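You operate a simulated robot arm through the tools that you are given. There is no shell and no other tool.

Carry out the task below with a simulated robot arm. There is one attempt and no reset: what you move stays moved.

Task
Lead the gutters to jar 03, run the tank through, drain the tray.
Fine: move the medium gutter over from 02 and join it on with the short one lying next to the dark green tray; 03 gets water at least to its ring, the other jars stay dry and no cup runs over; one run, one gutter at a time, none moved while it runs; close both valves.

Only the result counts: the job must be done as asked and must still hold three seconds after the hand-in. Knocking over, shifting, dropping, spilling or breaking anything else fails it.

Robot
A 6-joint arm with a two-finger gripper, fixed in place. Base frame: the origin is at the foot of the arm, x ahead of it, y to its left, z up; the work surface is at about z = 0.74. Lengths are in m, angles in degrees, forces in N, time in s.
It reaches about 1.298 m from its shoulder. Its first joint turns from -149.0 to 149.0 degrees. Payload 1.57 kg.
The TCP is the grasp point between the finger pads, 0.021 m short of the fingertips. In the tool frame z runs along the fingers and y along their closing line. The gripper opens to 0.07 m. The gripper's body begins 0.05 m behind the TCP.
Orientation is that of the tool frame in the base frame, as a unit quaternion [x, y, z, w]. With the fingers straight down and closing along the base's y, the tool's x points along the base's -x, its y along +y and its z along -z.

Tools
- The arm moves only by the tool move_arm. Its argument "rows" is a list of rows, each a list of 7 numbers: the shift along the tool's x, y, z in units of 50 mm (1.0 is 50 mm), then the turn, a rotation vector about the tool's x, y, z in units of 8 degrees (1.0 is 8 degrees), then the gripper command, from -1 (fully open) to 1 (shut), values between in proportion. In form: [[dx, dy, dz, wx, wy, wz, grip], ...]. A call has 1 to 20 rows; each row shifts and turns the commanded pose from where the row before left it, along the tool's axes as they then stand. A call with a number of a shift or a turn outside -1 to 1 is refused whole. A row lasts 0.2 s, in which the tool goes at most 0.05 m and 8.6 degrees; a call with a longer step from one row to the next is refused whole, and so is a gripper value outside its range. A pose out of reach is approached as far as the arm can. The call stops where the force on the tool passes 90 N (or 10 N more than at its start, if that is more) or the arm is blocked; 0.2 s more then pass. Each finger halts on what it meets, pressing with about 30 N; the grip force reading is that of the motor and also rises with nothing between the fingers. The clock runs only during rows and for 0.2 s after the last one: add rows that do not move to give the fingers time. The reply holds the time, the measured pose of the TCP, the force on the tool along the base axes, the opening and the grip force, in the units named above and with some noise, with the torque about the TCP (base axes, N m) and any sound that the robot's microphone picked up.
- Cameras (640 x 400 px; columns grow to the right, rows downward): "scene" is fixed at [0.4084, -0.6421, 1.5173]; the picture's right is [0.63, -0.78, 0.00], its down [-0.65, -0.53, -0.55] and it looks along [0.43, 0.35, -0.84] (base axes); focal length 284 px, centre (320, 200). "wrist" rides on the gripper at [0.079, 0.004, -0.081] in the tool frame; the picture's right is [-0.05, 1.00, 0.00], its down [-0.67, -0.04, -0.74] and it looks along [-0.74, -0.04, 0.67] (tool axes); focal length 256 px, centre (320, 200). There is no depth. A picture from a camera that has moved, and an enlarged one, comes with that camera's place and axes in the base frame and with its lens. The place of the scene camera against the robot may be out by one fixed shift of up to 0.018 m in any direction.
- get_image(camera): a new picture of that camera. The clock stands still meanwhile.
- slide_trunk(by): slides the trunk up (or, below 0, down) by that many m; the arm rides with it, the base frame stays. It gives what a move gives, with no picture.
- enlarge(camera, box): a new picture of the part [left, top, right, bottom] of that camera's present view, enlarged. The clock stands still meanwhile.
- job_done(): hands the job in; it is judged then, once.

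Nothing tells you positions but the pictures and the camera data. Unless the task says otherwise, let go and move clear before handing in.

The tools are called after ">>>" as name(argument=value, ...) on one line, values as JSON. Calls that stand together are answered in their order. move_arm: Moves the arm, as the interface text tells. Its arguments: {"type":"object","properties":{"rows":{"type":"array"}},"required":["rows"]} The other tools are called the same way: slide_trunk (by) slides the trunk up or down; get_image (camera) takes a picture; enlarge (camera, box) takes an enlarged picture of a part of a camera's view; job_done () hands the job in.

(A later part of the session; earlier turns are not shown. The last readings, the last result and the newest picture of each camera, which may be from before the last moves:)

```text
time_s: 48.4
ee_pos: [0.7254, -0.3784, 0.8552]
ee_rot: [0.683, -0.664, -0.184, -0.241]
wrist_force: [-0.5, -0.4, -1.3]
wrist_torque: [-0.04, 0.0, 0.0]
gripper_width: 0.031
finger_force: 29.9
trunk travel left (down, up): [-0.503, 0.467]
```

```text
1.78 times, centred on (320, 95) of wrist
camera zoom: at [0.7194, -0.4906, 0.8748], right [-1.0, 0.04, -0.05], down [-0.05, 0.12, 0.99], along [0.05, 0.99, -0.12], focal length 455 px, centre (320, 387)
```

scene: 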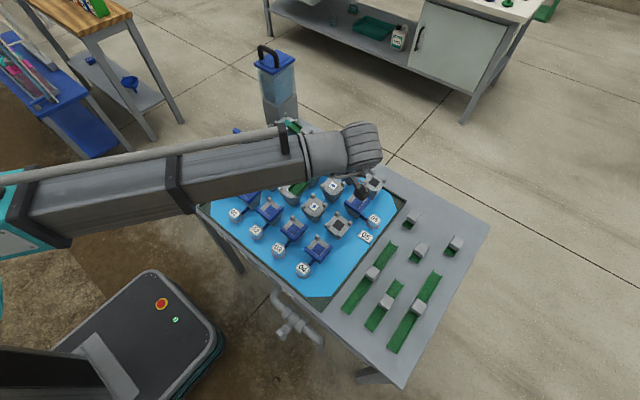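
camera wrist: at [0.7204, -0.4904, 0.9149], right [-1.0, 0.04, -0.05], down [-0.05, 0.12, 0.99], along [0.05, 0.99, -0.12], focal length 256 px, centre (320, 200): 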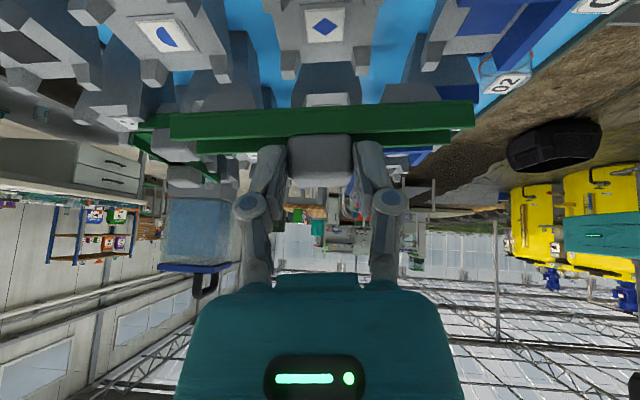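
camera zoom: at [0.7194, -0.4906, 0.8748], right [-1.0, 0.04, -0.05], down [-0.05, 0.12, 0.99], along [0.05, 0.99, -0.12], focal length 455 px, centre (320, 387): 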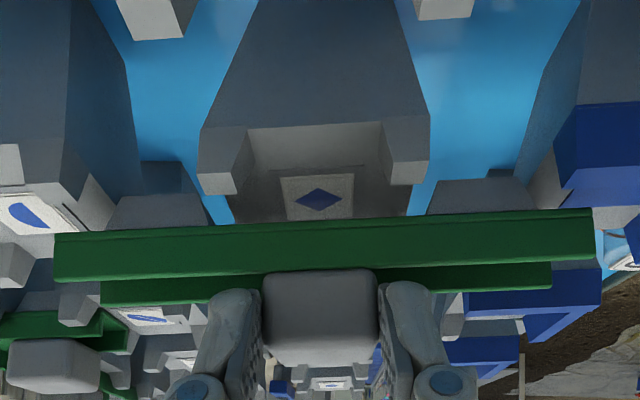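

>>> slide_trunk(by=-0.006)

>>> enlarge(camera="wrist", box=[140, 0, 500, 190])

```text
time_s: 49.0
ee_pos: [0.7271, -0.3785, 0.8495]
ee_rot: [0.683, -0.665, -0.185, -0.241]
wrist_force: [1.5, 1.0, -1.1]
wrist_torque: [-0.01, 0.04, -0.01]
gripper_width: 0.0314
finger_force: 30.4
trunk travel left (down, up): [-0.497, 0.473]
```

```text
1.78 times, centred on (320, 95) of wrist
camera zoom: at [0.7193, -0.4906, 0.8688], right [-1.0, 0.04, -0.05], down [-0.05, 0.12, 0.99], along [0.05, 0.99, -0.12], focal length 455 px, centre (320, 387)
```

zoom: 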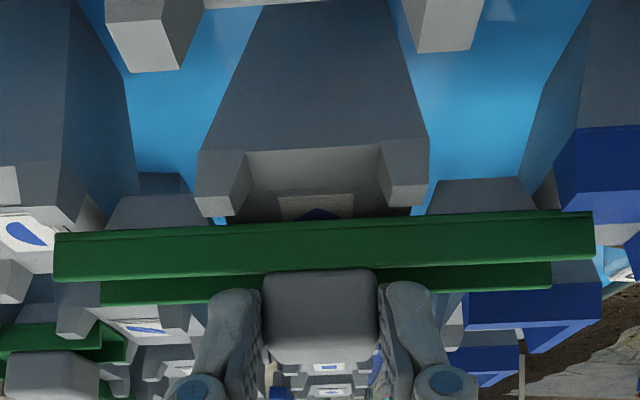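

>>> slide_trunk(by=-0.004)

>>> slide_trunk(by=-0.003)

>>> enlarge(camera="wrist", box=[140, 0, 500, 190])

```text
time_s: 49.5
ee_pos: [0.7267, -0.3783, 0.8462]
ee_rot: [0.683, -0.665, -0.183, -0.242]
wrist_force: [0.6, -0.1, -1.8]
wrist_torque: [-0.03, -0.02, -0.04]
gripper_width: 0.0313
finger_force: 30.2
trunk travel left (down, up): [-0.493, 0.477]
```

```text
time_s: 50.0
ee_pos: [0.7256, -0.3773, 0.8435]
ee_rot: [0.683, -0.665, -0.184, -0.242]
wrist_force: [3.0, -2.9, 13.1]
wrist_torque: [0.34, 0.07, -0.04]
gripper_width: 0.0315
finger_force: 30.1
trunk travel left (down, up): [-0.49, 0.48]
```

```text
1.78 times, centred on (320, 95) of wrist
camera zoom: at [0.719, -0.4905, 0.8628], right [-1.0, 0.04, -0.06], down [-0.05, 0.12, 0.99], along [0.05, 0.99, -0.11], focal length 455 px, centre (320, 387)
```

zoom: 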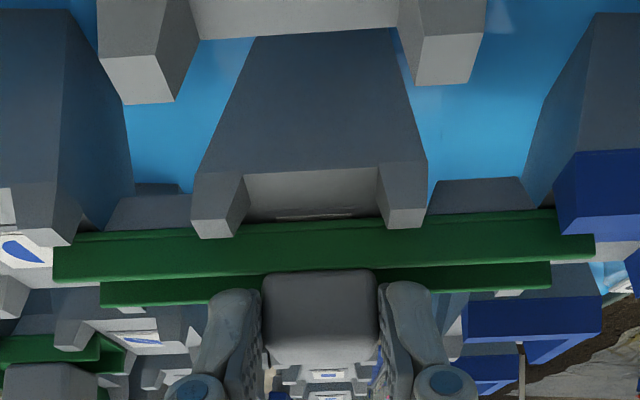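

Contact at the expected seat height (13 N), and the gutter is down between the pegs. I'll ease the pressure and open the fingers.

>>> slide_trunk(by=0.001)

>>> move_arm(rows=[[0, 0, 0, 0, 0, 0, 0.2], [0, 0, 0, 0, 0, 0, -0.2], [0, 0, 0, 0, 0, 0, -1], [0, 0, 0, 0, 0, 0, -1], [0, 0, 0, 0, 0, 0, -1]])

>>> enlarge(camera="wrist", box=[140, 0, 500, 190])

```text
time_s: 50.5
ee_pos: [0.7251, -0.3784, 0.8443]
ee_rot: [0.683, -0.665, -0.184, -0.241]
wrist_force: [1.0, 0.7, 3.2]
wrist_torque: [0.11, -0.11, 0.0]
gripper_width: 0.0313
finger_force: 30.0
trunk travel left (down, up): [-0.491, 0.479]
```

```text
time_s: 51.7
ee_pos: [0.7252, -0.3787, 0.8431]
ee_rot: [0.683, -0.664, -0.184, -0.241]
wrist_force: [-0.2, -0.2, 0.0]
wrist_torque: [0.0, -0.03, 0.01]
gripper_width: 0.0699
finger_force: 0.1
trunk travel left (down, up): [-0.491, 0.479]
```

```text
1.78 times, centred on (320, 95) of wrist
camera zoom: at [0.7194, -0.4906, 0.8629], right [-1.0, 0.04, -0.05], down [-0.05, 0.12, 0.99], along [0.05, 0.99, -0.12], focal length 455 px, centre (320, 387)
```

zoom: 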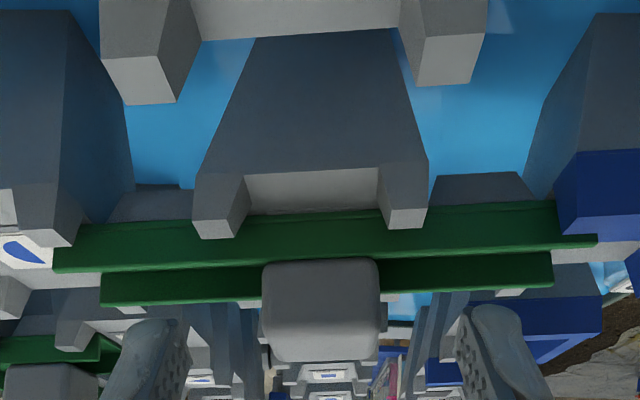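

>>> slide_trunk(by=0.13)

>>> get_image(camera="scene")

```text
time_s: 53.3
ee_pos: [0.726, -0.3785, 0.9738]
ee_rot: [0.682, -0.665, -0.185, -0.242]
wrist_force: [-0.9, -0.6, 0.3]
wrist_torque: [0.0, 0.0, 0.03]
gripper_width: 0.0699
finger_force: 0.0
trunk travel left (down, up): [-0.621, 0.349]
```

```text
taken
```

scene: 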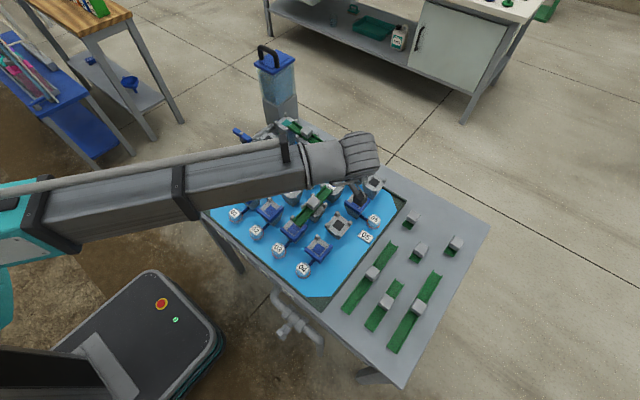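

Released cleanly. I'll swing the tool back so the camera looks straight down to verify the placement.

>>> move_arm(rows=[[0.1491, 0, 0.213, 0, 1, 0, -1], [0.0896, 0, 0.1758, 0, 1, 0, -1], [0.0426, 0, 0.1236, 0, 1, 0, -1], [0.0117, 0, 0.0604, 0, 1, 0, -1], [0, 0, -0.0087, 0, 1, 0, -1], [0.0069, 0, -0.0786, 0, 1, 0, -1], [0.0332, 0, -0.1439, 0, 1, 0, -1], [0.0765, 0, -0.1994, 0, 1, 0, -1], [0.1334, 0, -0.2407, 0, 1, 0, -1], [0.1993, 0, -0.2645, 0, 1, 0, -1]])

>>> get_image(camera="wrist")

>>> enlarge(camera="wrist", box=[210, 100, 450, 250])

>>> enlarge(camera="scene", box=[240, 120, 420, 260])

```text
time_s: 55.5
ee_pos: [0.7242, -0.3787, 0.9952]
ee_rot: [-0.641, 0.664, -0.299, -0.242]
wrist_force: [-0.9, 0.1, -0.3]
wrist_torque: [-0.01, 0.01, 0.03]
gripper_width: 0.07
finger_force: 0.0
trunk travel left (down, up): [-0.621, 0.349]
```

```text
taken
camera wrist: at [0.7095, -0.3774, 1.1059], right [-0.99, 0.04, -0.12], down [0.03, 1.0, 0.06], along [0.12, 0.05, -0.99], focal length 256 px, centre (320, 200)
```

wrist: 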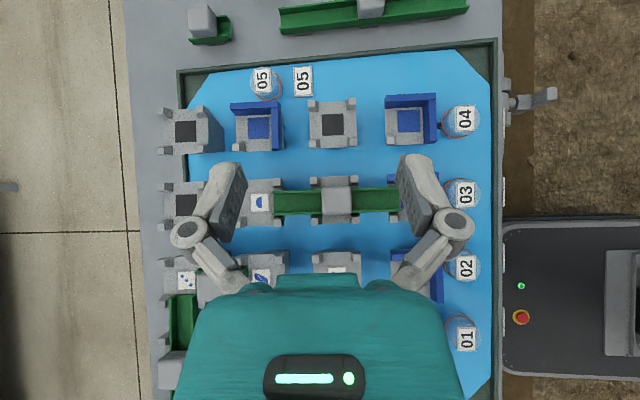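

```text
2.67 times, centred on (330, 175) of wrist
camera zoom: at [0.7095, -0.3774, 1.1059], right [-0.99, 0.04, -0.12], down [0.03, 1.0, 0.06], along [0.12, 0.05, -0.99], focal length 683 px, centre (293, 267)
```

zoom: 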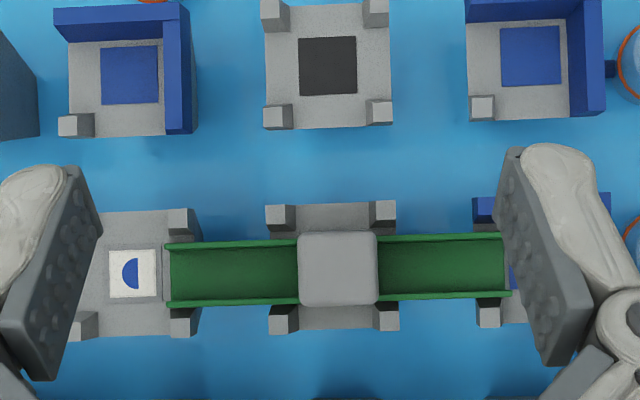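

```text
2.86 times, centred on (330, 190) of scene
camera zoom: at [0.4084, -0.6421, 1.5173], right [0.63, -0.78, 0.0], down [-0.65, -0.53, -0.55], along [0.43, 0.35, -0.84], focal length 811 px, centre (291, 229)
```

zoom: 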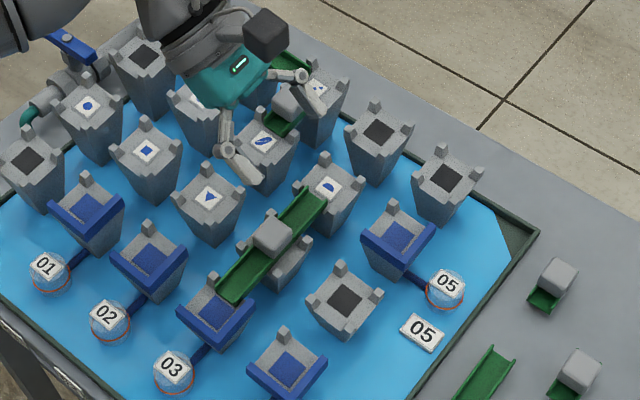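

The medium gutter now sits properly from C2 over B2 into cup 03. Next is the short gutter beside the tray; I'll return the tool to vertical and move above it.

>>> move_arm(rows=[[-0.2342, 0, 0.2342, 0, -1, 0, -1], [-0.1656, 0, 0.2198, 0, -1, 0, -1], [-0.1036, 0, 0.1868, 0, -1, 0, -1], [-0.0529, 0, 0.1379, 0, -1, 0, -1], [-0.0178, 0, 0.0769, 0, -1, 0, -1], [-0.0012, 0, 0.0137, 0, -0.625, 0, -1], [0, 0, 0, -0.6, 0, 0, -1]])

>>> move_arm(rows=[[0.733, -0.533, 0, 0, 0, 0, -1], [0.733, -0.533, 0, 0, 0, 0, -1], [0.733, -0.533, 0, 0, 0, 0, -1], [0.733, -0.533, 0, 0, 0, 0, -1], [0.733, -0.533, 0, 0, 0, 0, -1], [0.733, -0.533, 0, 0, 0, 0, -1]])

>>> get_image(camera="wrist")

>>> get_image(camera="scene")

```text
time_s: 57.1
ee_pos: [0.7284, -0.3784, 0.9398]
ee_rot: [-0.707, 0.707, 0.0, 0.001]
wrist_force: [-0.1, 0.4, 0.1]
wrist_torque: [-0.03, 0.0, -0.01]
gripper_width: 0.0701
finger_force: 0.1
trunk travel left (down, up): [-0.621, 0.349]
```

```text
time_s: 58.5
ee_pos: [0.889, -0.5996, 0.9392]
ee_rot: [-0.706, 0.708, -0.001, 0.001]
wrist_force: [-0.6, -0.7, -1.3]
wrist_torque: [-0.04, -0.01, -0.01]
gripper_width: 0.0698
finger_force: 0.0
trunk travel left (down, up): [-0.621, 0.349]
```

```text
taken
camera wrist: at [0.8836, -0.6798, 1.019], right [-1.0, 0.05, 0.0], down [0.04, 0.67, 0.75], along [0.04, 0.74, -0.67], focal length 256 px, centre (320, 200)
```

wrist: 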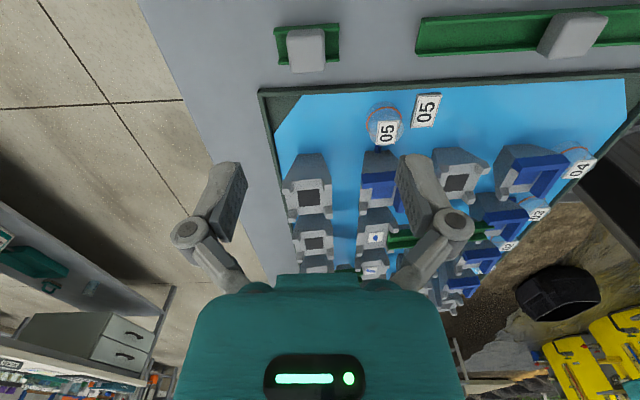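

```text
taken
```

scene: 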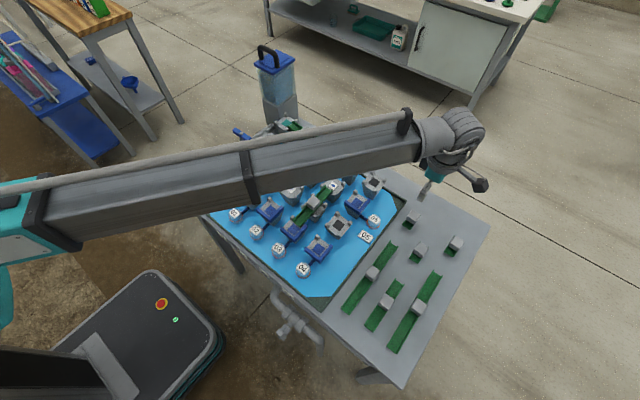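

>>> enlarge(camera="wrist", box=[250, 0, 380, 90])

>>> slide_trunk(by=-0.07)

>>> enlarge(camera="wrist", box=[230, 0, 390, 110])

```text
4.44 times, centred on (315, 45) of wrist
camera zoom: at [0.8836, -0.6798, 1.019], right [-1.0, 0.05, 0.0], down [0.04, 0.67, 0.75], along [0.04, 0.74, -0.67], focal length 1138 px, centre (342, 889)
```

zoom: 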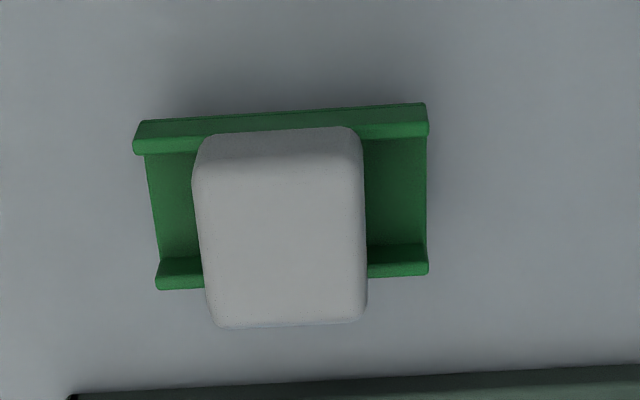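

```text
time_s: 59.6
ee_pos: [0.8874, -0.5997, 0.8695]
ee_rot: [-0.707, 0.707, 0.0, 0.0]
wrist_force: [-0.3, -0.7, -0.4]
wrist_torque: [0.01, 0.0, -0.01]
gripper_width: 0.0699
finger_force: 0.1
trunk travel left (down, up): [-0.551, 0.419]
```

```text
3.64 times, centred on (310, 55) of wrist
camera zoom: at [0.8828, -0.679, 0.9493], right [-1.0, 0.05, 0.0], down [0.04, 0.67, 0.75], along [0.04, 0.74, -0.67], focal length 931 px, centre (356, 727)
```

zoom: 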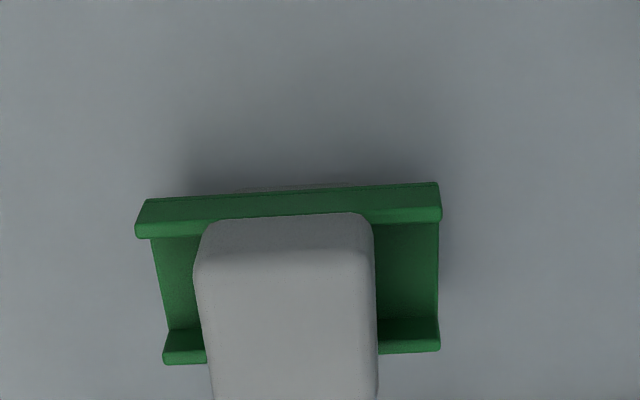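

The short gutter is centred at about (0.899, -0.601), lying along x with its handle top near z=0.786. I'll line up over it and descend.

>>> move_arm(rows=[[0.02, -0.234, 0, 0, 0, 0, -1], [0, 0, 0, 0, 0, 0, -1]])

>>> slide_trunk(by=-0.055)

>>> get_image(camera="wrist")

>>> enlarge(camera="wrist", box=[200, 60, 440, 240])

```text
time_s: 60.2
ee_pos: [0.8987, -0.6, 0.8686]
ee_rot: [0.707, -0.707, 0.0, -0.001]
wrist_force: [0.8, 1.2, -0.2]
wrist_torque: [-0.02, -0.01, 0.0]
gripper_width: 0.07
finger_force: 0.0
trunk travel left (down, up): [-0.551, 0.419]
```

```text
time_s: 61.1
ee_pos: [0.9001, -0.5998, 0.8153]
ee_rot: [0.707, -0.707, 0.0, 0.0]
wrist_force: [-0.8, -0.6, -0.5]
wrist_torque: [-0.01, 0.02, 0.0]
gripper_width: 0.07
finger_force: 0.1
trunk travel left (down, up): [-0.496, 0.474]
```

```text
taken
camera wrist: at [0.8941, -0.6797, 0.8943], right [-1.0, 0.05, 0.0], down [0.04, 0.67, 0.75], along [0.04, 0.74, -0.67], focal length 256 px, centre (320, 200)
```

wrist: 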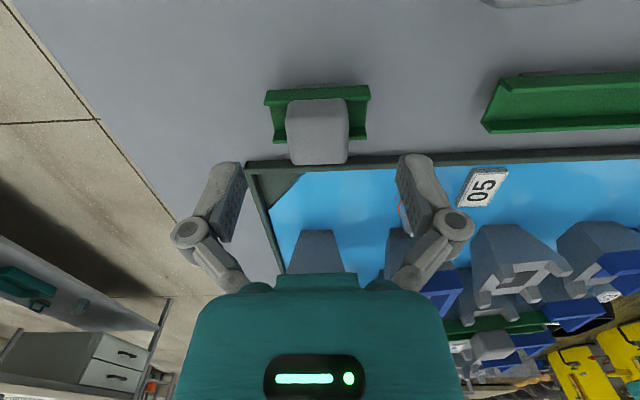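

```text
2.22 times, centred on (320, 150) of wrist
camera zoom: at [0.8941, -0.6797, 0.8943], right [-1.0, 0.05, 0.0], down [0.04, 0.67, 0.75], along [0.04, 0.74, -0.67], focal length 569 px, centre (320, 311)
```

zoom: 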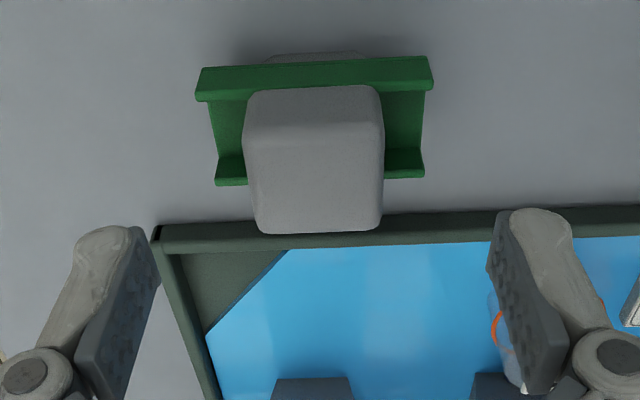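

>>> move_arm(rows=[[0.025, -0.01, 0, 0, 0, 0, -1], [0, 0, 0, 0, 0, 0, -1]])

>>> slide_trunk(by=-0.0265)

>>> get_image(camera="wrist")

>>> enlarge(camera="wrist", box=[200, 80, 440, 260])

```text
time_s: 61.7
ee_pos: [0.8987, -0.601, 0.8142]
ee_rot: [-0.707, 0.707, 0.0, 0.0]
wrist_force: [0.5, 0.8, 0.2]
wrist_torque: [-0.03, 0.04, 0.0]
gripper_width: 0.0703
finger_force: 0.1
trunk travel left (down, up): [-0.496, 0.474]
```

```text
time_s: 62.5
ee_pos: [0.8995, -0.6009, 0.7876]
ee_rot: [-0.707, 0.707, -0.001, 0.0]
wrist_force: [0.5, -0.9, 0.3]
wrist_torque: [0.01, -0.01, -0.02]
gripper_width: 0.0699
finger_force: 0.0
trunk travel left (down, up): [-0.469, 0.501]
```

```text
taken
camera wrist: at [0.8946, -0.681, 0.8677], right [-1.0, 0.05, 0.0], down [0.04, 0.67, 0.75], along [0.04, 0.74, -0.67], focal length 256 px, centre (320, 200)
```

wrist: 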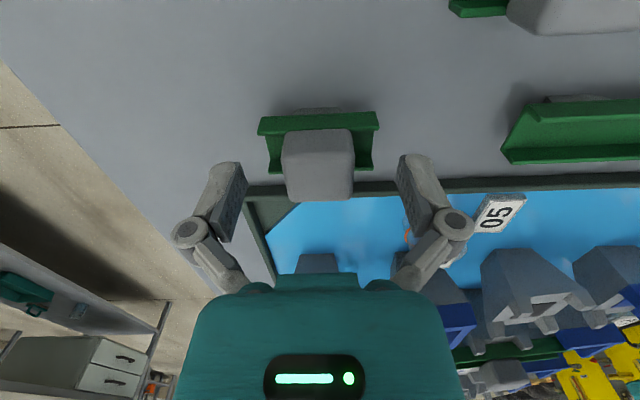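

```text
2.22 times, centred on (320, 170) of wrist
camera zoom: at [0.8946, -0.681, 0.8677], right [-1.0, 0.05, 0.0], down [0.04, 0.67, 0.75], along [0.04, 0.74, -0.67], focal length 569 px, centre (320, 267)
```

zoom: 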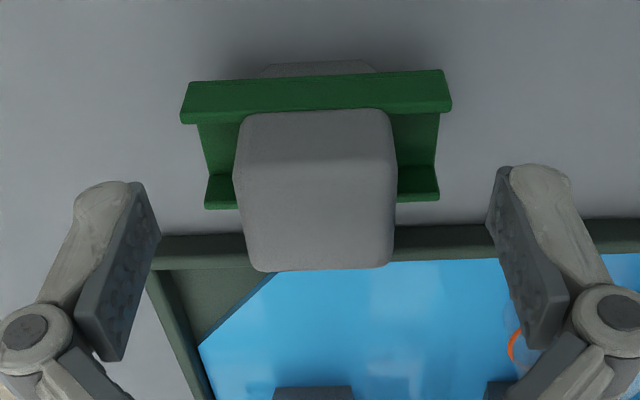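

>>> move_arm(rows=[[0.035, 0, 0, 0, 0, 0, -1], [0, 0, 0, 0, 0, 0, 1], [0, 0, 0, 0, 0, 0, 1], [0, 0, 0, 0, 0, 0, 1], [0, 0, 0, 0, 0, 0, 1], [0, 0, 0, 0, 0, 0, 1]])

>>> slide_trunk(by=0.006)

>>> enlarge(camera="wrist", box=[200, 80, 440, 260])

```text
time_s: 63.9
ee_pos: [0.899, -0.6033, 0.7888]
ee_rot: [0.707, -0.707, 0.0, -0.001]
wrist_force: [0.5, -0.7, 4.6]
wrist_torque: [-0.04, 0.01, 0.04]
gripper_width: 0.0309
finger_force: 29.7
trunk travel left (down, up): [-0.469, 0.501]
```

```text
time_s: 64.4
ee_pos: [0.8993, -0.6022, 0.793]
ee_rot: [0.708, -0.707, 0.001, -0.001]
wrist_force: [-0.7, 0.2, -0.9]
wrist_torque: [0.03, 0.03, -0.02]
gripper_width: 0.0312
finger_force: 29.9
trunk travel left (down, up): [-0.475, 0.495]
```

```text
2.22 times, centred on (320, 170) of wrist
camera zoom: at [0.8945, -0.6834, 0.8736], right [-1.0, 0.05, 0.0], down [0.04, 0.67, 0.75], along [0.04, 0.74, -0.67], focal length 569 px, centre (320, 267)
```

zoom: 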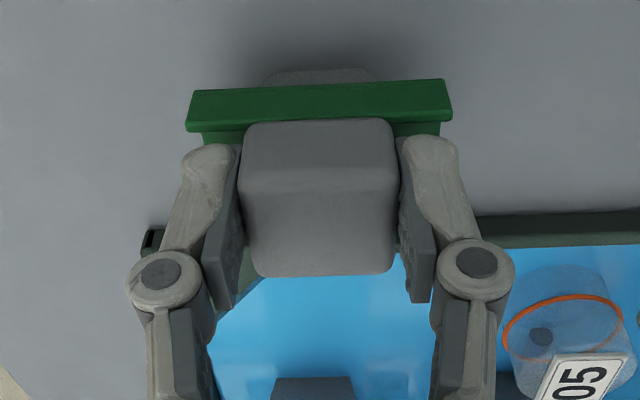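

The short gutter is held. Raising it, turning the tool 90° so the gutter lies along y, and carrying it toward the C3–C2 gap at height.

>>> slide_trunk(by=0.17)

>>> move_arm(rows=[[0, 0, 0, 0, 0, 0.9375, 1], [0, 0, 0, 0, 0, 0.9375, 1], [0, 0, 0, 0, 0, 0.9375, 1], [0, 0, 0, 0, 0, 0.9375, 1], [0, 0, 0, 0, 0, 0.9375, 1], [0, 0, 0, 0, 0, 0.9375, 1], [0, 0, 0, 0, 0, 0.9375, 1], [0, 0, 0, 0, 0, 0.9375, 1], [0, 0, 0, 0, 0, 0.9375, 1], [0, 0, 0, 0, 0, 0.9375, 1], [0, 0, 0, 0, 0, 0.9375, 1], [0, 0, 0, 0, 0, 0.9375, 1]])

>>> get_image(camera="wrist")

```text
time_s: 66.3
ee_pos: [0.9005, -0.6036, 0.9631]
ee_rot: [0.707, -0.707, 0.0, -0.001]
wrist_force: [0.2, 0.2, -1.0]
wrist_torque: [0.0, -0.02, 0.0]
gripper_width: 0.0311
finger_force: 30.2
trunk travel left (down, up): [-0.645, 0.325]
```

```text
time_s: 68.9
ee_pos: [0.8987, -0.6045, 0.9645]
ee_rot: [0.002, 1.0, -0.001, 0.0]
wrist_force: [-0.1, 0.8, -0.7]
wrist_torque: [-0.01, -0.01, -0.02]
gripper_width: 0.0313
finger_force: 30.0
trunk travel left (down, up): [-0.645, 0.325]
```

```text
taken
camera wrist: at [0.8188, -0.5999, 1.0436], right [0.06, 1.0, 0.0], down [0.67, -0.04, 0.75], along [0.74, -0.04, -0.67], focal length 256 px, centre (320, 200)
```

wrist: 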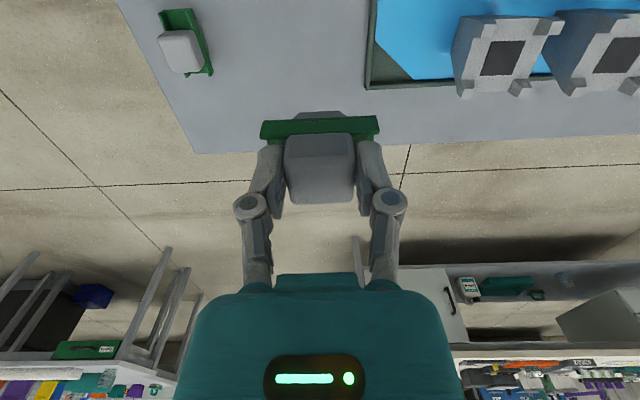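

>>> move_arm(rows=[[0.2294, 0.8254, 0, 0, 0, 0, 1], [0.2294, 0.8254, 0, 0, 0, 0, 1], [0.2294, 0.8254, 0, 0, 0, 0, 1], [0.2294, 0.8254, 0, 0, 0, 0, 1], [0.2294, 0.8254, 0, 0, 0, 0, 1], [0.2294, 0.8254, 0, 0, 0, 0, 1], [0.2294, 0.8254, 0, 0, 0, 0, 1], [0, 0, 0, -0.68, 0, 0, 1]])

>>> get_image(camera="wrist")

>>> get_image(camera="scene")

```text
time_s: 70.7
ee_pos: [0.8214, -0.3132, 0.965]
ee_rot: [0.001, 0.999, 0.049, 0.0]
wrist_force: [0.6, 0.4, -0.7]
wrist_torque: [-0.03, 0.02, 0.03]
gripper_width: 0.0313
finger_force: 30.2
trunk travel left (down, up): [-0.645, 0.325]
```

```text
taken
camera wrist: at [0.7414, -0.3166, 1.0446], right [0.05, 0.99, 0.1], down [0.67, -0.11, 0.74], along [0.74, 0.02, -0.67], focal length 256 px, centre (320, 200)
```

wrist: 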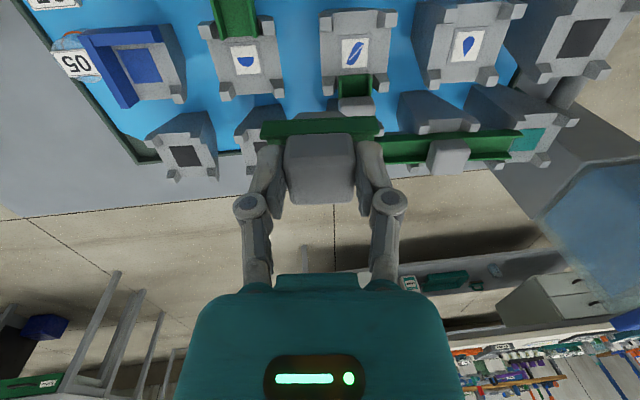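

```text
taken
```

scene: 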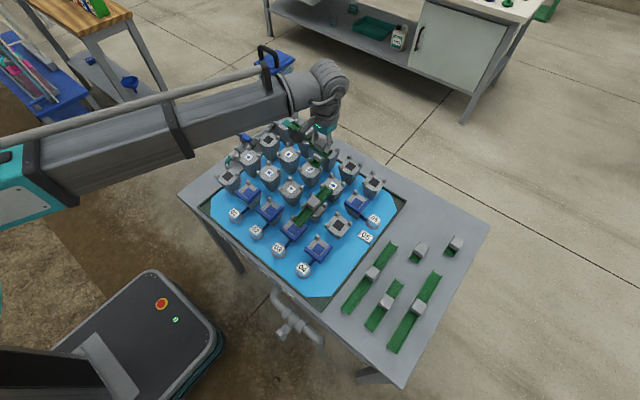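

>>> move_arm(rows=[[0.058, -0.119, -0.012, 0, 0, 0, 1], [0, 0, 0, 0, 0, 0, 1]])

>>> slide_trunk(by=-0.07)

>>> get_image(camera="wrist")

>>> enlarge(camera="wrist", box=[200, 40, 440, 220])

>>> enlarge(camera="scene", box=[240, 110, 400, 230])

```text
time_s: 71.3
ee_pos: [0.8178, -0.3196, 0.965]
ee_rot: [0.0, 0.999, 0.048, 0.001]
wrist_force: [-1.2, -0.4, -0.6]
wrist_torque: [0.01, -0.07, 0.02]
gripper_width: 0.031
finger_force: 29.9
trunk travel left (down, up): [-0.645, 0.325]
```

```text
time_s: 72.4
ee_pos: [0.8184, -0.3197, 0.895]
ee_rot: [0.0, 0.999, 0.047, 0.0]
wrist_force: [0.3, 0.2, -0.9]
wrist_torque: [0.0, -0.01, 0.03]
gripper_width: 0.0312
finger_force: 29.7
trunk travel left (down, up): [-0.575, 0.395]
```

```text
taken
camera wrist: at [0.7381, -0.3232, 0.9746], right [0.05, 0.99, 0.09], down [0.67, -0.11, 0.74], along [0.74, 0.02, -0.67], focal length 256 px, centre (320, 200)
```

wrist: 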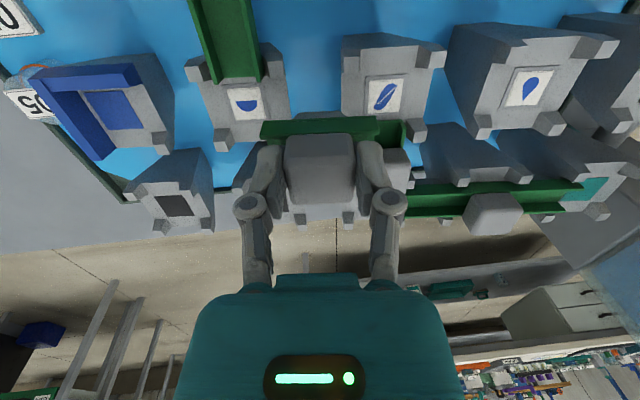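

```text
2.22 times, centred on (320, 130) of wrist
camera zoom: at [0.7381, -0.3232, 0.9746], right [0.05, 0.99, 0.09], down [0.67, -0.11, 0.74], along [0.74, 0.02, -0.67], focal length 569 px, centre (320, 356)
```

zoom: 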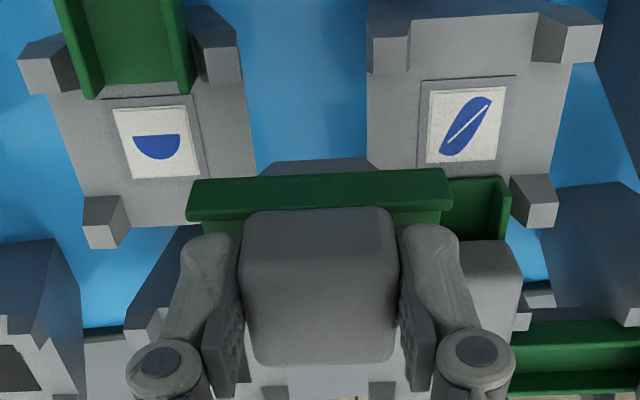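

```text
3.33 times, centred on (320, 170) of scene
camera zoom: at [0.4084, -0.6421, 1.5173], right [0.63, -0.78, 0.0], down [-0.65, -0.53, -0.55], along [0.43, 0.35, -0.84], focal length 946 px, centre (320, 300)
```

zoom: 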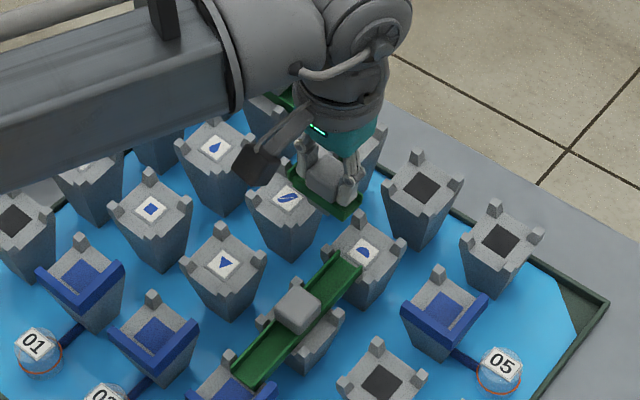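

The short gutter's centre sits about 4 mm too far in +x; I'll correct that and lower toward the seat.

>>> move_arm(rows=[[0.072, 0.014, 0, 0, 0, 0, 1], [0, 0, 0, 0, 0, 0, 1]])

>>> slide_trunk(by=-0.02)

>>> enlarge(camera="wrist", box=[200, 40, 440, 220])

>>> enlarge(camera="scene", box=[270, 120, 370, 200])

```text
time_s: 73.0
ee_pos: [0.8137, -0.3184, 0.8942]
ee_rot: [-0.001, 0.999, 0.047, 0.001]
wrist_force: [0.3, 0.3, 0.1]
wrist_torque: [0.03, 0.02, -0.02]
gripper_width: 0.031
finger_force: 30.3
trunk travel left (down, up): [-0.575, 0.395]
```

```text
time_s: 73.7
ee_pos: [0.8131, -0.3189, 0.8744]
ee_rot: [0.0, 0.999, 0.048, 0.001]
wrist_force: [0.5, -0.9, -0.8]
wrist_torque: [0.01, 0.0, 0.02]
gripper_width: 0.0313
finger_force: 29.9
trunk travel left (down, up): [-0.555, 0.415]
```

```text
2.22 times, centred on (320, 130) of wrist
camera zoom: at [0.7343, -0.3227, 0.9545], right [0.05, 0.99, 0.09], down [0.67, -0.11, 0.74], along [0.74, 0.02, -0.67], focal length 569 px, centre (320, 356)
```

zoom: 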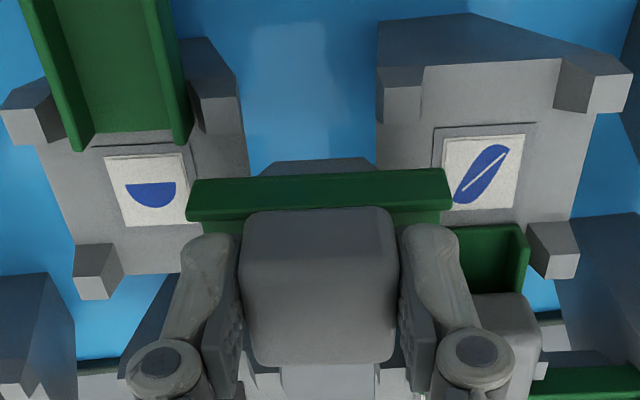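

```text
5.00 times, centred on (320, 160) of scene
camera zoom: at [0.4084, -0.6421, 1.5173], right [0.63, -0.78, 0.0], down [-0.65, -0.53, -0.55], along [0.43, 0.35, -0.84], focal length 1420 px, centre (320, 400)
```

zoom: 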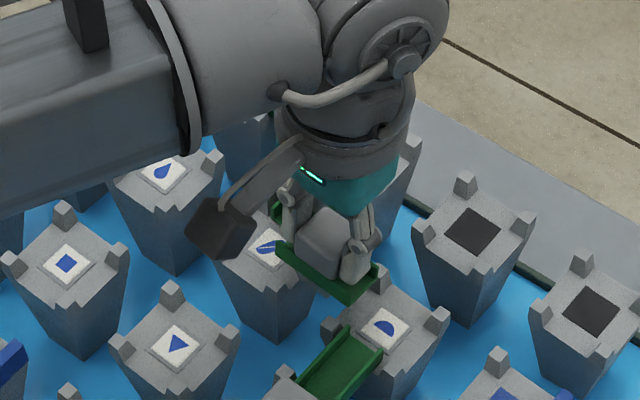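

>>> slide_trunk(by=-0.012)

>>> enlarge(camera="wrist", box=[200, 40, 440, 220])

```text
time_s: 74.3
ee_pos: [0.8144, -0.3181, 0.8632]
ee_rot: [0.0, 0.999, 0.047, 0.001]
wrist_force: [0.0, 0.2, -0.7]
wrist_torque: [0.03, 0.0, -0.01]
gripper_width: 0.0313
finger_force: 29.6
trunk travel left (down, up): [-0.543, 0.427]
```

```text
2.22 times, centred on (320, 130) of wrist
camera zoom: at [0.7344, -0.3227, 0.9425], right [0.05, 0.99, 0.09], down [0.67, -0.11, 0.74], along [0.74, 0.02, -0.67], focal length 569 px, centre (320, 356)
```

zoom: 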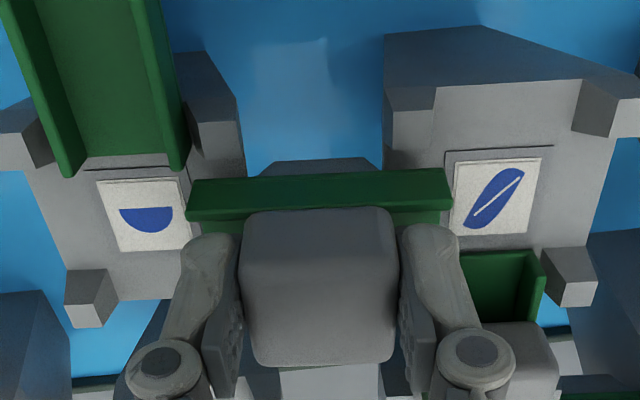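

>>> slide_trunk(by=-0.005)

>>> slide_trunk(by=-0.003)

>>> enlarge(camera="wrist", box=[200, 40, 440, 220])

```text
time_s: 74.8
ee_pos: [0.8142, -0.3193, 0.8576]
ee_rot: [0.0, 0.999, 0.047, 0.001]
wrist_force: [-1.0, -0.8, -0.5]
wrist_torque: [0.03, 0.02, 0.0]
gripper_width: 0.031
finger_force: 29.7
trunk travel left (down, up): [-0.538, 0.432]
```

```text
time_s: 75.3
ee_pos: [0.8142, -0.3193, 0.8543]
ee_rot: [0.0, 0.999, 0.048, 0.002]
wrist_force: [0.2, -0.1, 0.1]
wrist_torque: [-0.04, -0.02, 0.02]
gripper_width: 0.031
finger_force: 30.0
trunk travel left (down, up): [-0.535, 0.435]
```

```text
2.22 times, centred on (320, 130) of wrist
camera zoom: at [0.7344, -0.3226, 0.9345], right [0.05, 0.99, 0.09], down [0.67, -0.11, 0.74], along [0.74, 0.02, -0.67], focal length 569 px, centre (320, 356)
```

zoom: 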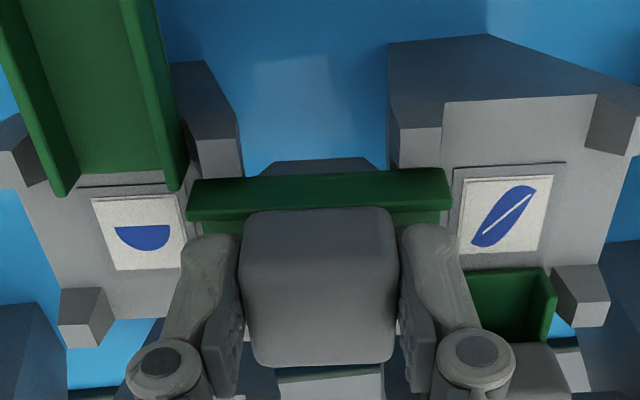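

>>> slide_trunk(by=-0.002)

>>> enlarge(camera="wrist", box=[200, 40, 440, 220])

```text
time_s: 75.9
ee_pos: [0.8147, -0.3183, 0.8529]
ee_rot: [0.0, 0.999, 0.047, 0.001]
wrist_force: [1.2, 0.1, 4.8]
wrist_torque: [-0.2, -0.15, 0.01]
gripper_width: 0.0311
finger_force: 29.9
trunk travel left (down, up): [-0.533, 0.437]
```

```text
2.22 times, centred on (320, 130) of wrist
camera zoom: at [0.7342, -0.3226, 0.9329], right [0.05, 0.99, 0.09], down [0.66, -0.11, 0.74], along [0.75, 0.02, -0.67], focal length 569 px, centre (320, 356)
```

zoom: 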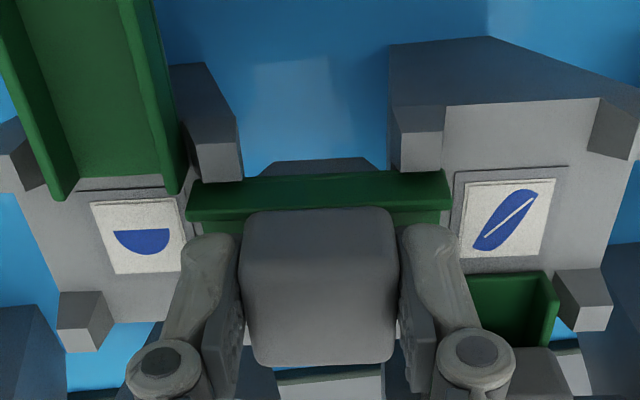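

Seated with light contact (about 5 N). Opening the fingers.

>>> move_arm(rows=[[0, 0, 0, 0, 0, 0, 0.2], [0, 0, 0, 0, 0, 0, -0.2], [0, 0, 0, 0, 0, 0, -1], [0, 0, 0, 0, 0, 0, -1], [0, 0, 0, 0, 0, 0, -1]])

>>> enlarge(camera="wrist", box=[200, 40, 440, 220])

```text
time_s: 77.1
ee_pos: [0.8146, -0.3174, 0.8524]
ee_rot: [-0.001, 0.999, 0.047, 0.0]
wrist_force: [-0.3, -0.6, 0.9]
wrist_torque: [-0.02, 0.01, 0.01]
gripper_width: 0.07
finger_force: 0.0
trunk travel left (down, up): [-0.533, 0.437]
```

```text
2.22 times, centred on (320, 130) of wrist
camera zoom: at [0.7344, -0.3226, 0.9325], right [0.05, 0.99, 0.09], down [0.67, -0.11, 0.74], along [0.74, 0.02, -0.67], focal length 569 px, centre (320, 356)
```

zoom: 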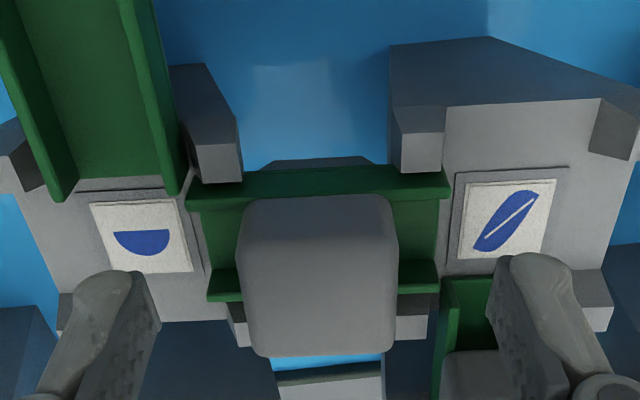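

>>> slide_trunk(by=0.13)

>>> move_arm(rows=[[0, 0, 0, 0.67, 0, 0, -1], [1, 0, 0, 0, 0, 0, -1], [1, 0, 0, 0, 0, 0, -1]])

>>> get_image(camera="wrist")

>>> enlarge(camera="wrist", box=[200, 40, 440, 190])

>>> enlarge(camera="scene", box=[240, 110, 400, 230])

```text
time_s: 78.6
ee_pos: [0.8137, -0.3186, 0.9828]
ee_rot: [-0.001, 0.999, 0.047, 0.0]
wrist_force: [-0.2, 0.4, 0.6]
wrist_torque: [0.01, -0.01, 0.0]
gripper_width: 0.0699
finger_force: 0.0
trunk travel left (down, up): [-0.663, 0.307]
```

```text
time_s: 79.4
ee_pos: [0.7126, -0.3214, 0.9826]
ee_rot: [0.0, 1.0, 0.001, 0.001]
wrist_force: [-0.1, 0.0, 0.0]
wrist_torque: [-0.02, 0.0, 0.0]
gripper_width: 0.07
finger_force: 0.1
trunk travel left (down, up): [-0.663, 0.307]
```

```text
taken
camera wrist: at [0.6317, -0.3167, 1.062], right [0.05, 1.0, 0.0], down [0.66, -0.04, 0.75], along [0.74, -0.04, -0.67], focal length 256 px, centre (320, 200)
```

wrist: 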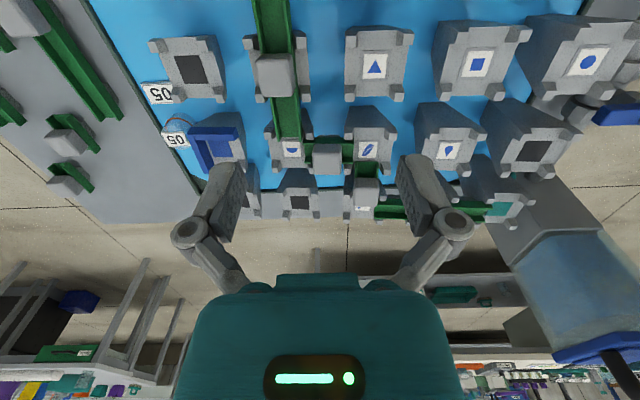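

```text
2.67 times, centred on (320, 115) of wrist
camera zoom: at [0.6317, -0.3167, 1.062], right [0.05, 1.0, 0.0], down [0.66, -0.04, 0.75], along [0.74, -0.04, -0.67], focal length 683 px, centre (320, 427)
```

zoom: 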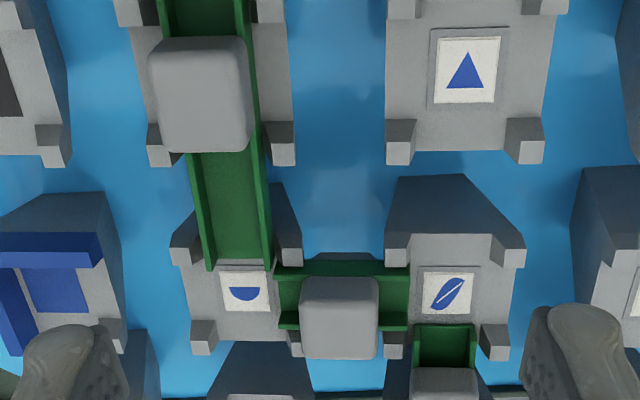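

```text
3.33 times, centred on (320, 170) of scene
camera zoom: at [0.4084, -0.6421, 1.5173], right [0.63, -0.78, 0.0], down [-0.65, -0.53, -0.55], along [0.43, 0.35, -0.84], focal length 946 px, centre (320, 300)
```

zoom: 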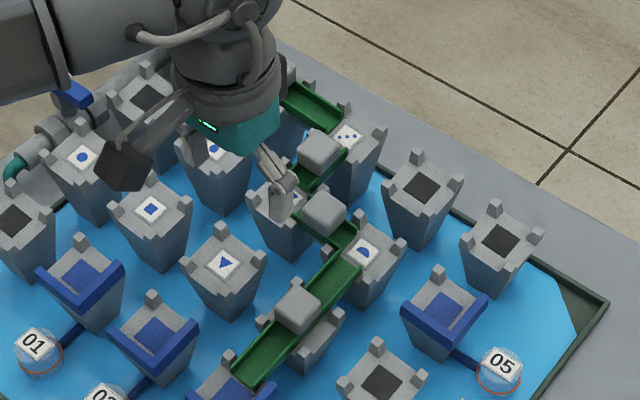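

The chain now reads source → D3 → C3 → C2 → cup 03. Next I'll inspect the blue tank valve near (0.784, 0.004).

>>> move_arm(rows=[[-0.12, 0.914, 0, 0, 0, 0, -1], [-0.12, 0.914, 0, 0, 0, 0, -1], [-0.12, 0.914, 0, 0, 0, 0, -1], [-0.12, 0.914, 0, 0, 0, 0, -1], [-0.12, 0.914, 0, 0, 0, 0, -1], [-0.12, 0.914, 0, 0, 0, 0, -1], [-0.12, 0.914, 0, 0, 0, 0, -1]])

>>> get_image(camera="wrist")

>>> enlarge(camera="wrist", box=[220, 0, 420, 150])

>>> get_image(camera="scene")

```text
time_s: 81.0
ee_pos: [0.7581, -0.0009, 0.9811]
ee_rot: [0.0, 1.0, 0.001, 0.001]
wrist_force: [-0.1, -0.2, -0.2]
wrist_torque: [-0.01, 0.01, 0.02]
gripper_width: 0.07
finger_force: 0.1
trunk travel left (down, up): [-0.663, 0.307]
```

```text
taken
camera wrist: at [0.6775, 0.0031, 1.0617], right [0.06, 1.0, 0.0], down [0.67, -0.04, 0.75], along [0.74, -0.04, -0.67], focal length 256 px, centre (320, 200)
```

wrist: 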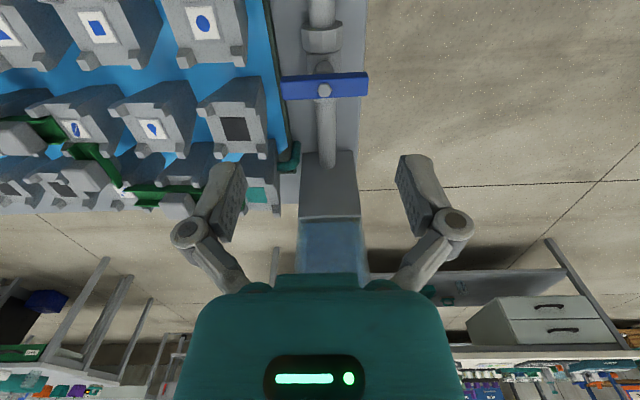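

```text
2.67 times, centred on (320, 75) of wrist
camera zoom: at [0.6775, 0.0031, 1.0617], right [0.06, 1.0, 0.0], down [0.67, -0.04, 0.75], along [0.74, -0.04, -0.67], focal length 683 px, centre (320, 533)
```

zoom: 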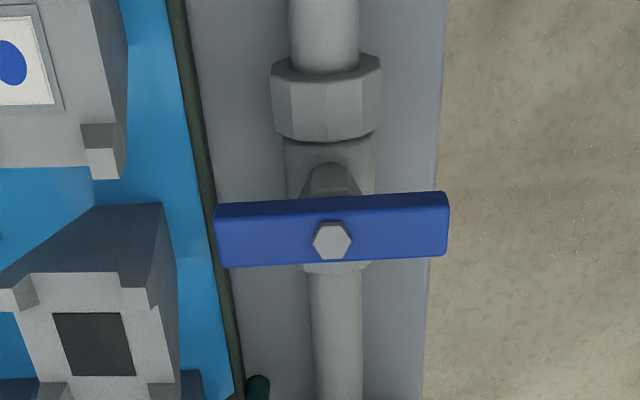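

```text
taken
```

scene: 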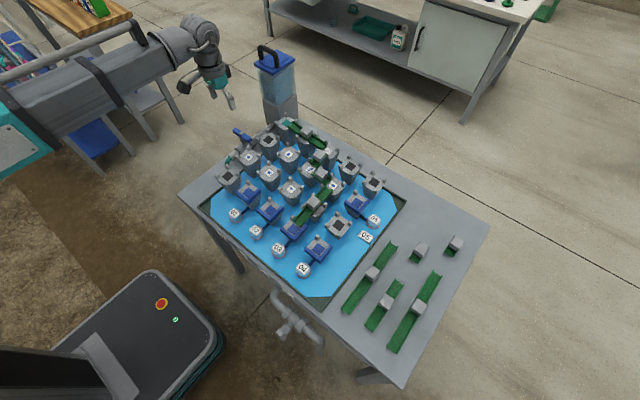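

The T-bar is about 0.078 m long with its bolt near (0.782, 0.002). I'll turn the tool so it closes across the bar (along x), then come down above it.

>>> move_arm(rows=[[0, 0, 0, 0, 0, 0.9375, -1], [0, 0, 0, 0, 0, 0.9375, -1], [0, 0, 0, 0, 0, 0.9375, -1], [0, 0, 0, 0, 0, 0.9375, -1], [0, 0, 0, 0, 0, 0.9375, -1], [0, 0, 0, 0, 0, 0.9375, -1], [0, 0, 0, 0, 0, 0.9375, -1], [0, 0, 0, 0, 0, 0.9375, -1], [0, 0, 0, 0, 0, 0.9375, -1], [0, 0, 0, 0, 0, 0.9375, -1], [0, 0, 0, 0, 0, 0.9375, -1], [0, 0, 0, 0, 0, 0.9375, -1], [0.05, 0.5, 0, 0, 0, 0, -1]])

>>> slide_trunk(by=-0.06)

>>> get_image(camera="wrist")

>>> enlarge(camera="wrist", box=[220, 0, 420, 150])

```text
time_s: 83.8
ee_pos: [0.7829, 0.0038, 0.9821]
ee_rot: [0.708, 0.706, 0.002, 0.0]
wrist_force: [-0.3, 0.1, 0.3]
wrist_torque: [0.03, 0.0, 0.01]
gripper_width: 0.0699
finger_force: 0.0
trunk travel left (down, up): [-0.663, 0.307]
```

```text
time_s: 84.8
ee_pos: [0.7816, 0.0046, 0.9223]
ee_rot: [0.708, 0.706, 0.001, -0.001]
wrist_force: [-0.7, 0.4, 0.0]
wrist_torque: [0.01, 0.0, -0.01]
gripper_width: 0.0701
finger_force: 0.1
trunk travel left (down, up): [-0.603, 0.367]
```

```text
taken
camera wrist: at [0.7858, 0.0831, 1.002], right [1.0, -0.05, 0.0], down [-0.04, -0.67, 0.74], along [-0.04, -0.74, -0.67], focal length 256 px, centre (320, 200)
```

wrist: 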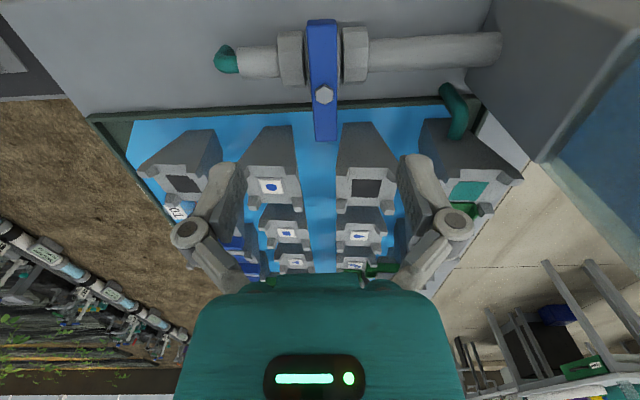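

```text
2.67 times, centred on (320, 75) of wrist
camera zoom: at [0.7858, 0.0831, 1.002], right [1.0, -0.05, 0.0], down [-0.04, -0.67, 0.74], along [-0.04, -0.74, -0.67], focal length 683 px, centre (320, 533)
```

zoom: 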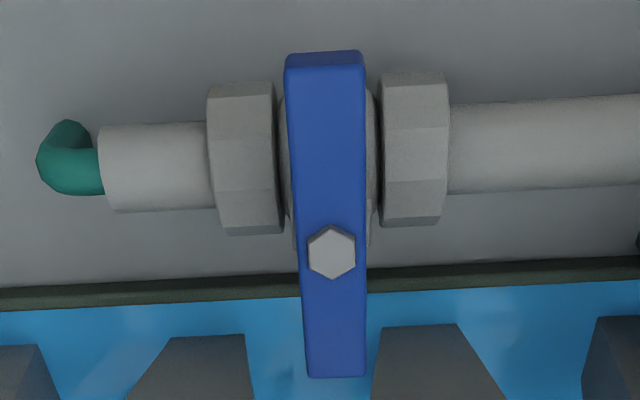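

>>> move_arm(rows=[[-0.05, 0.054, 0, 0, 0, 0, -1], [0, 0, 0, 0, 0, 0, -1]])

>>> slide_trunk(by=-0.06)

>>> get_image(camera="wrist")

>>> enlarge(camera="wrist", box=[200, 60, 440, 240])

```text
time_s: 85.4
ee_pos: [0.785, 0.0017, 0.9218]
ee_rot: [0.707, 0.707, 0.001, 0.0]
wrist_force: [0.1, -0.5, 1.1]
wrist_torque: [-0.01, -0.01, -0.02]
gripper_width: 0.0697
finger_force: 0.0
trunk travel left (down, up): [-0.603, 0.367]
```

```text
time_s: 86.4
ee_pos: [0.7852, 0.0022, 0.8613]
ee_rot: [0.707, 0.707, 0.001, 0.0]
wrist_force: [-1.1, 0.7, -0.4]
wrist_torque: [0.01, -0.03, 0.0]
gripper_width: 0.0699
finger_force: 0.0
trunk travel left (down, up): [-0.543, 0.427]
```

```text
taken
camera wrist: at [0.7884, 0.0805, 0.9419], right [1.0, -0.05, 0.0], down [-0.04, -0.67, 0.74], along [-0.04, -0.74, -0.67], focal length 256 px, centre (320, 200)
```

wrist: 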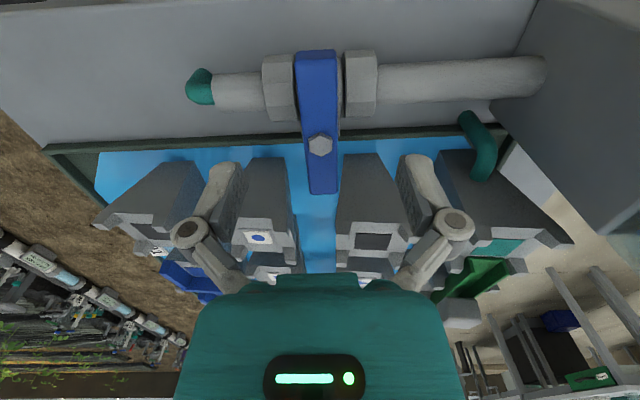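

```text
2.22 times, centred on (320, 150) of wrist
camera zoom: at [0.7884, 0.0805, 0.9419], right [1.0, -0.05, 0.0], down [-0.04, -0.67, 0.74], along [-0.04, -0.74, -0.67], focal length 569 px, centre (320, 311)
```

zoom: 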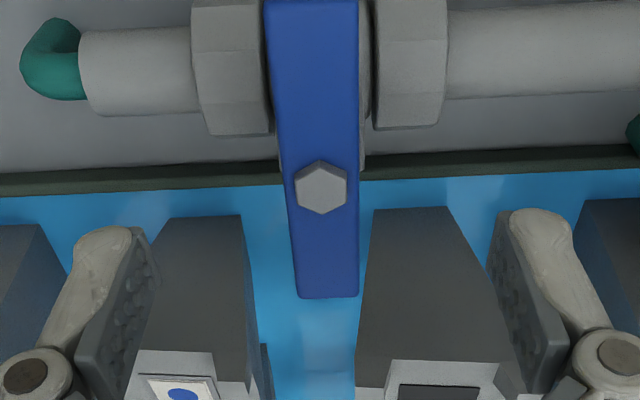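

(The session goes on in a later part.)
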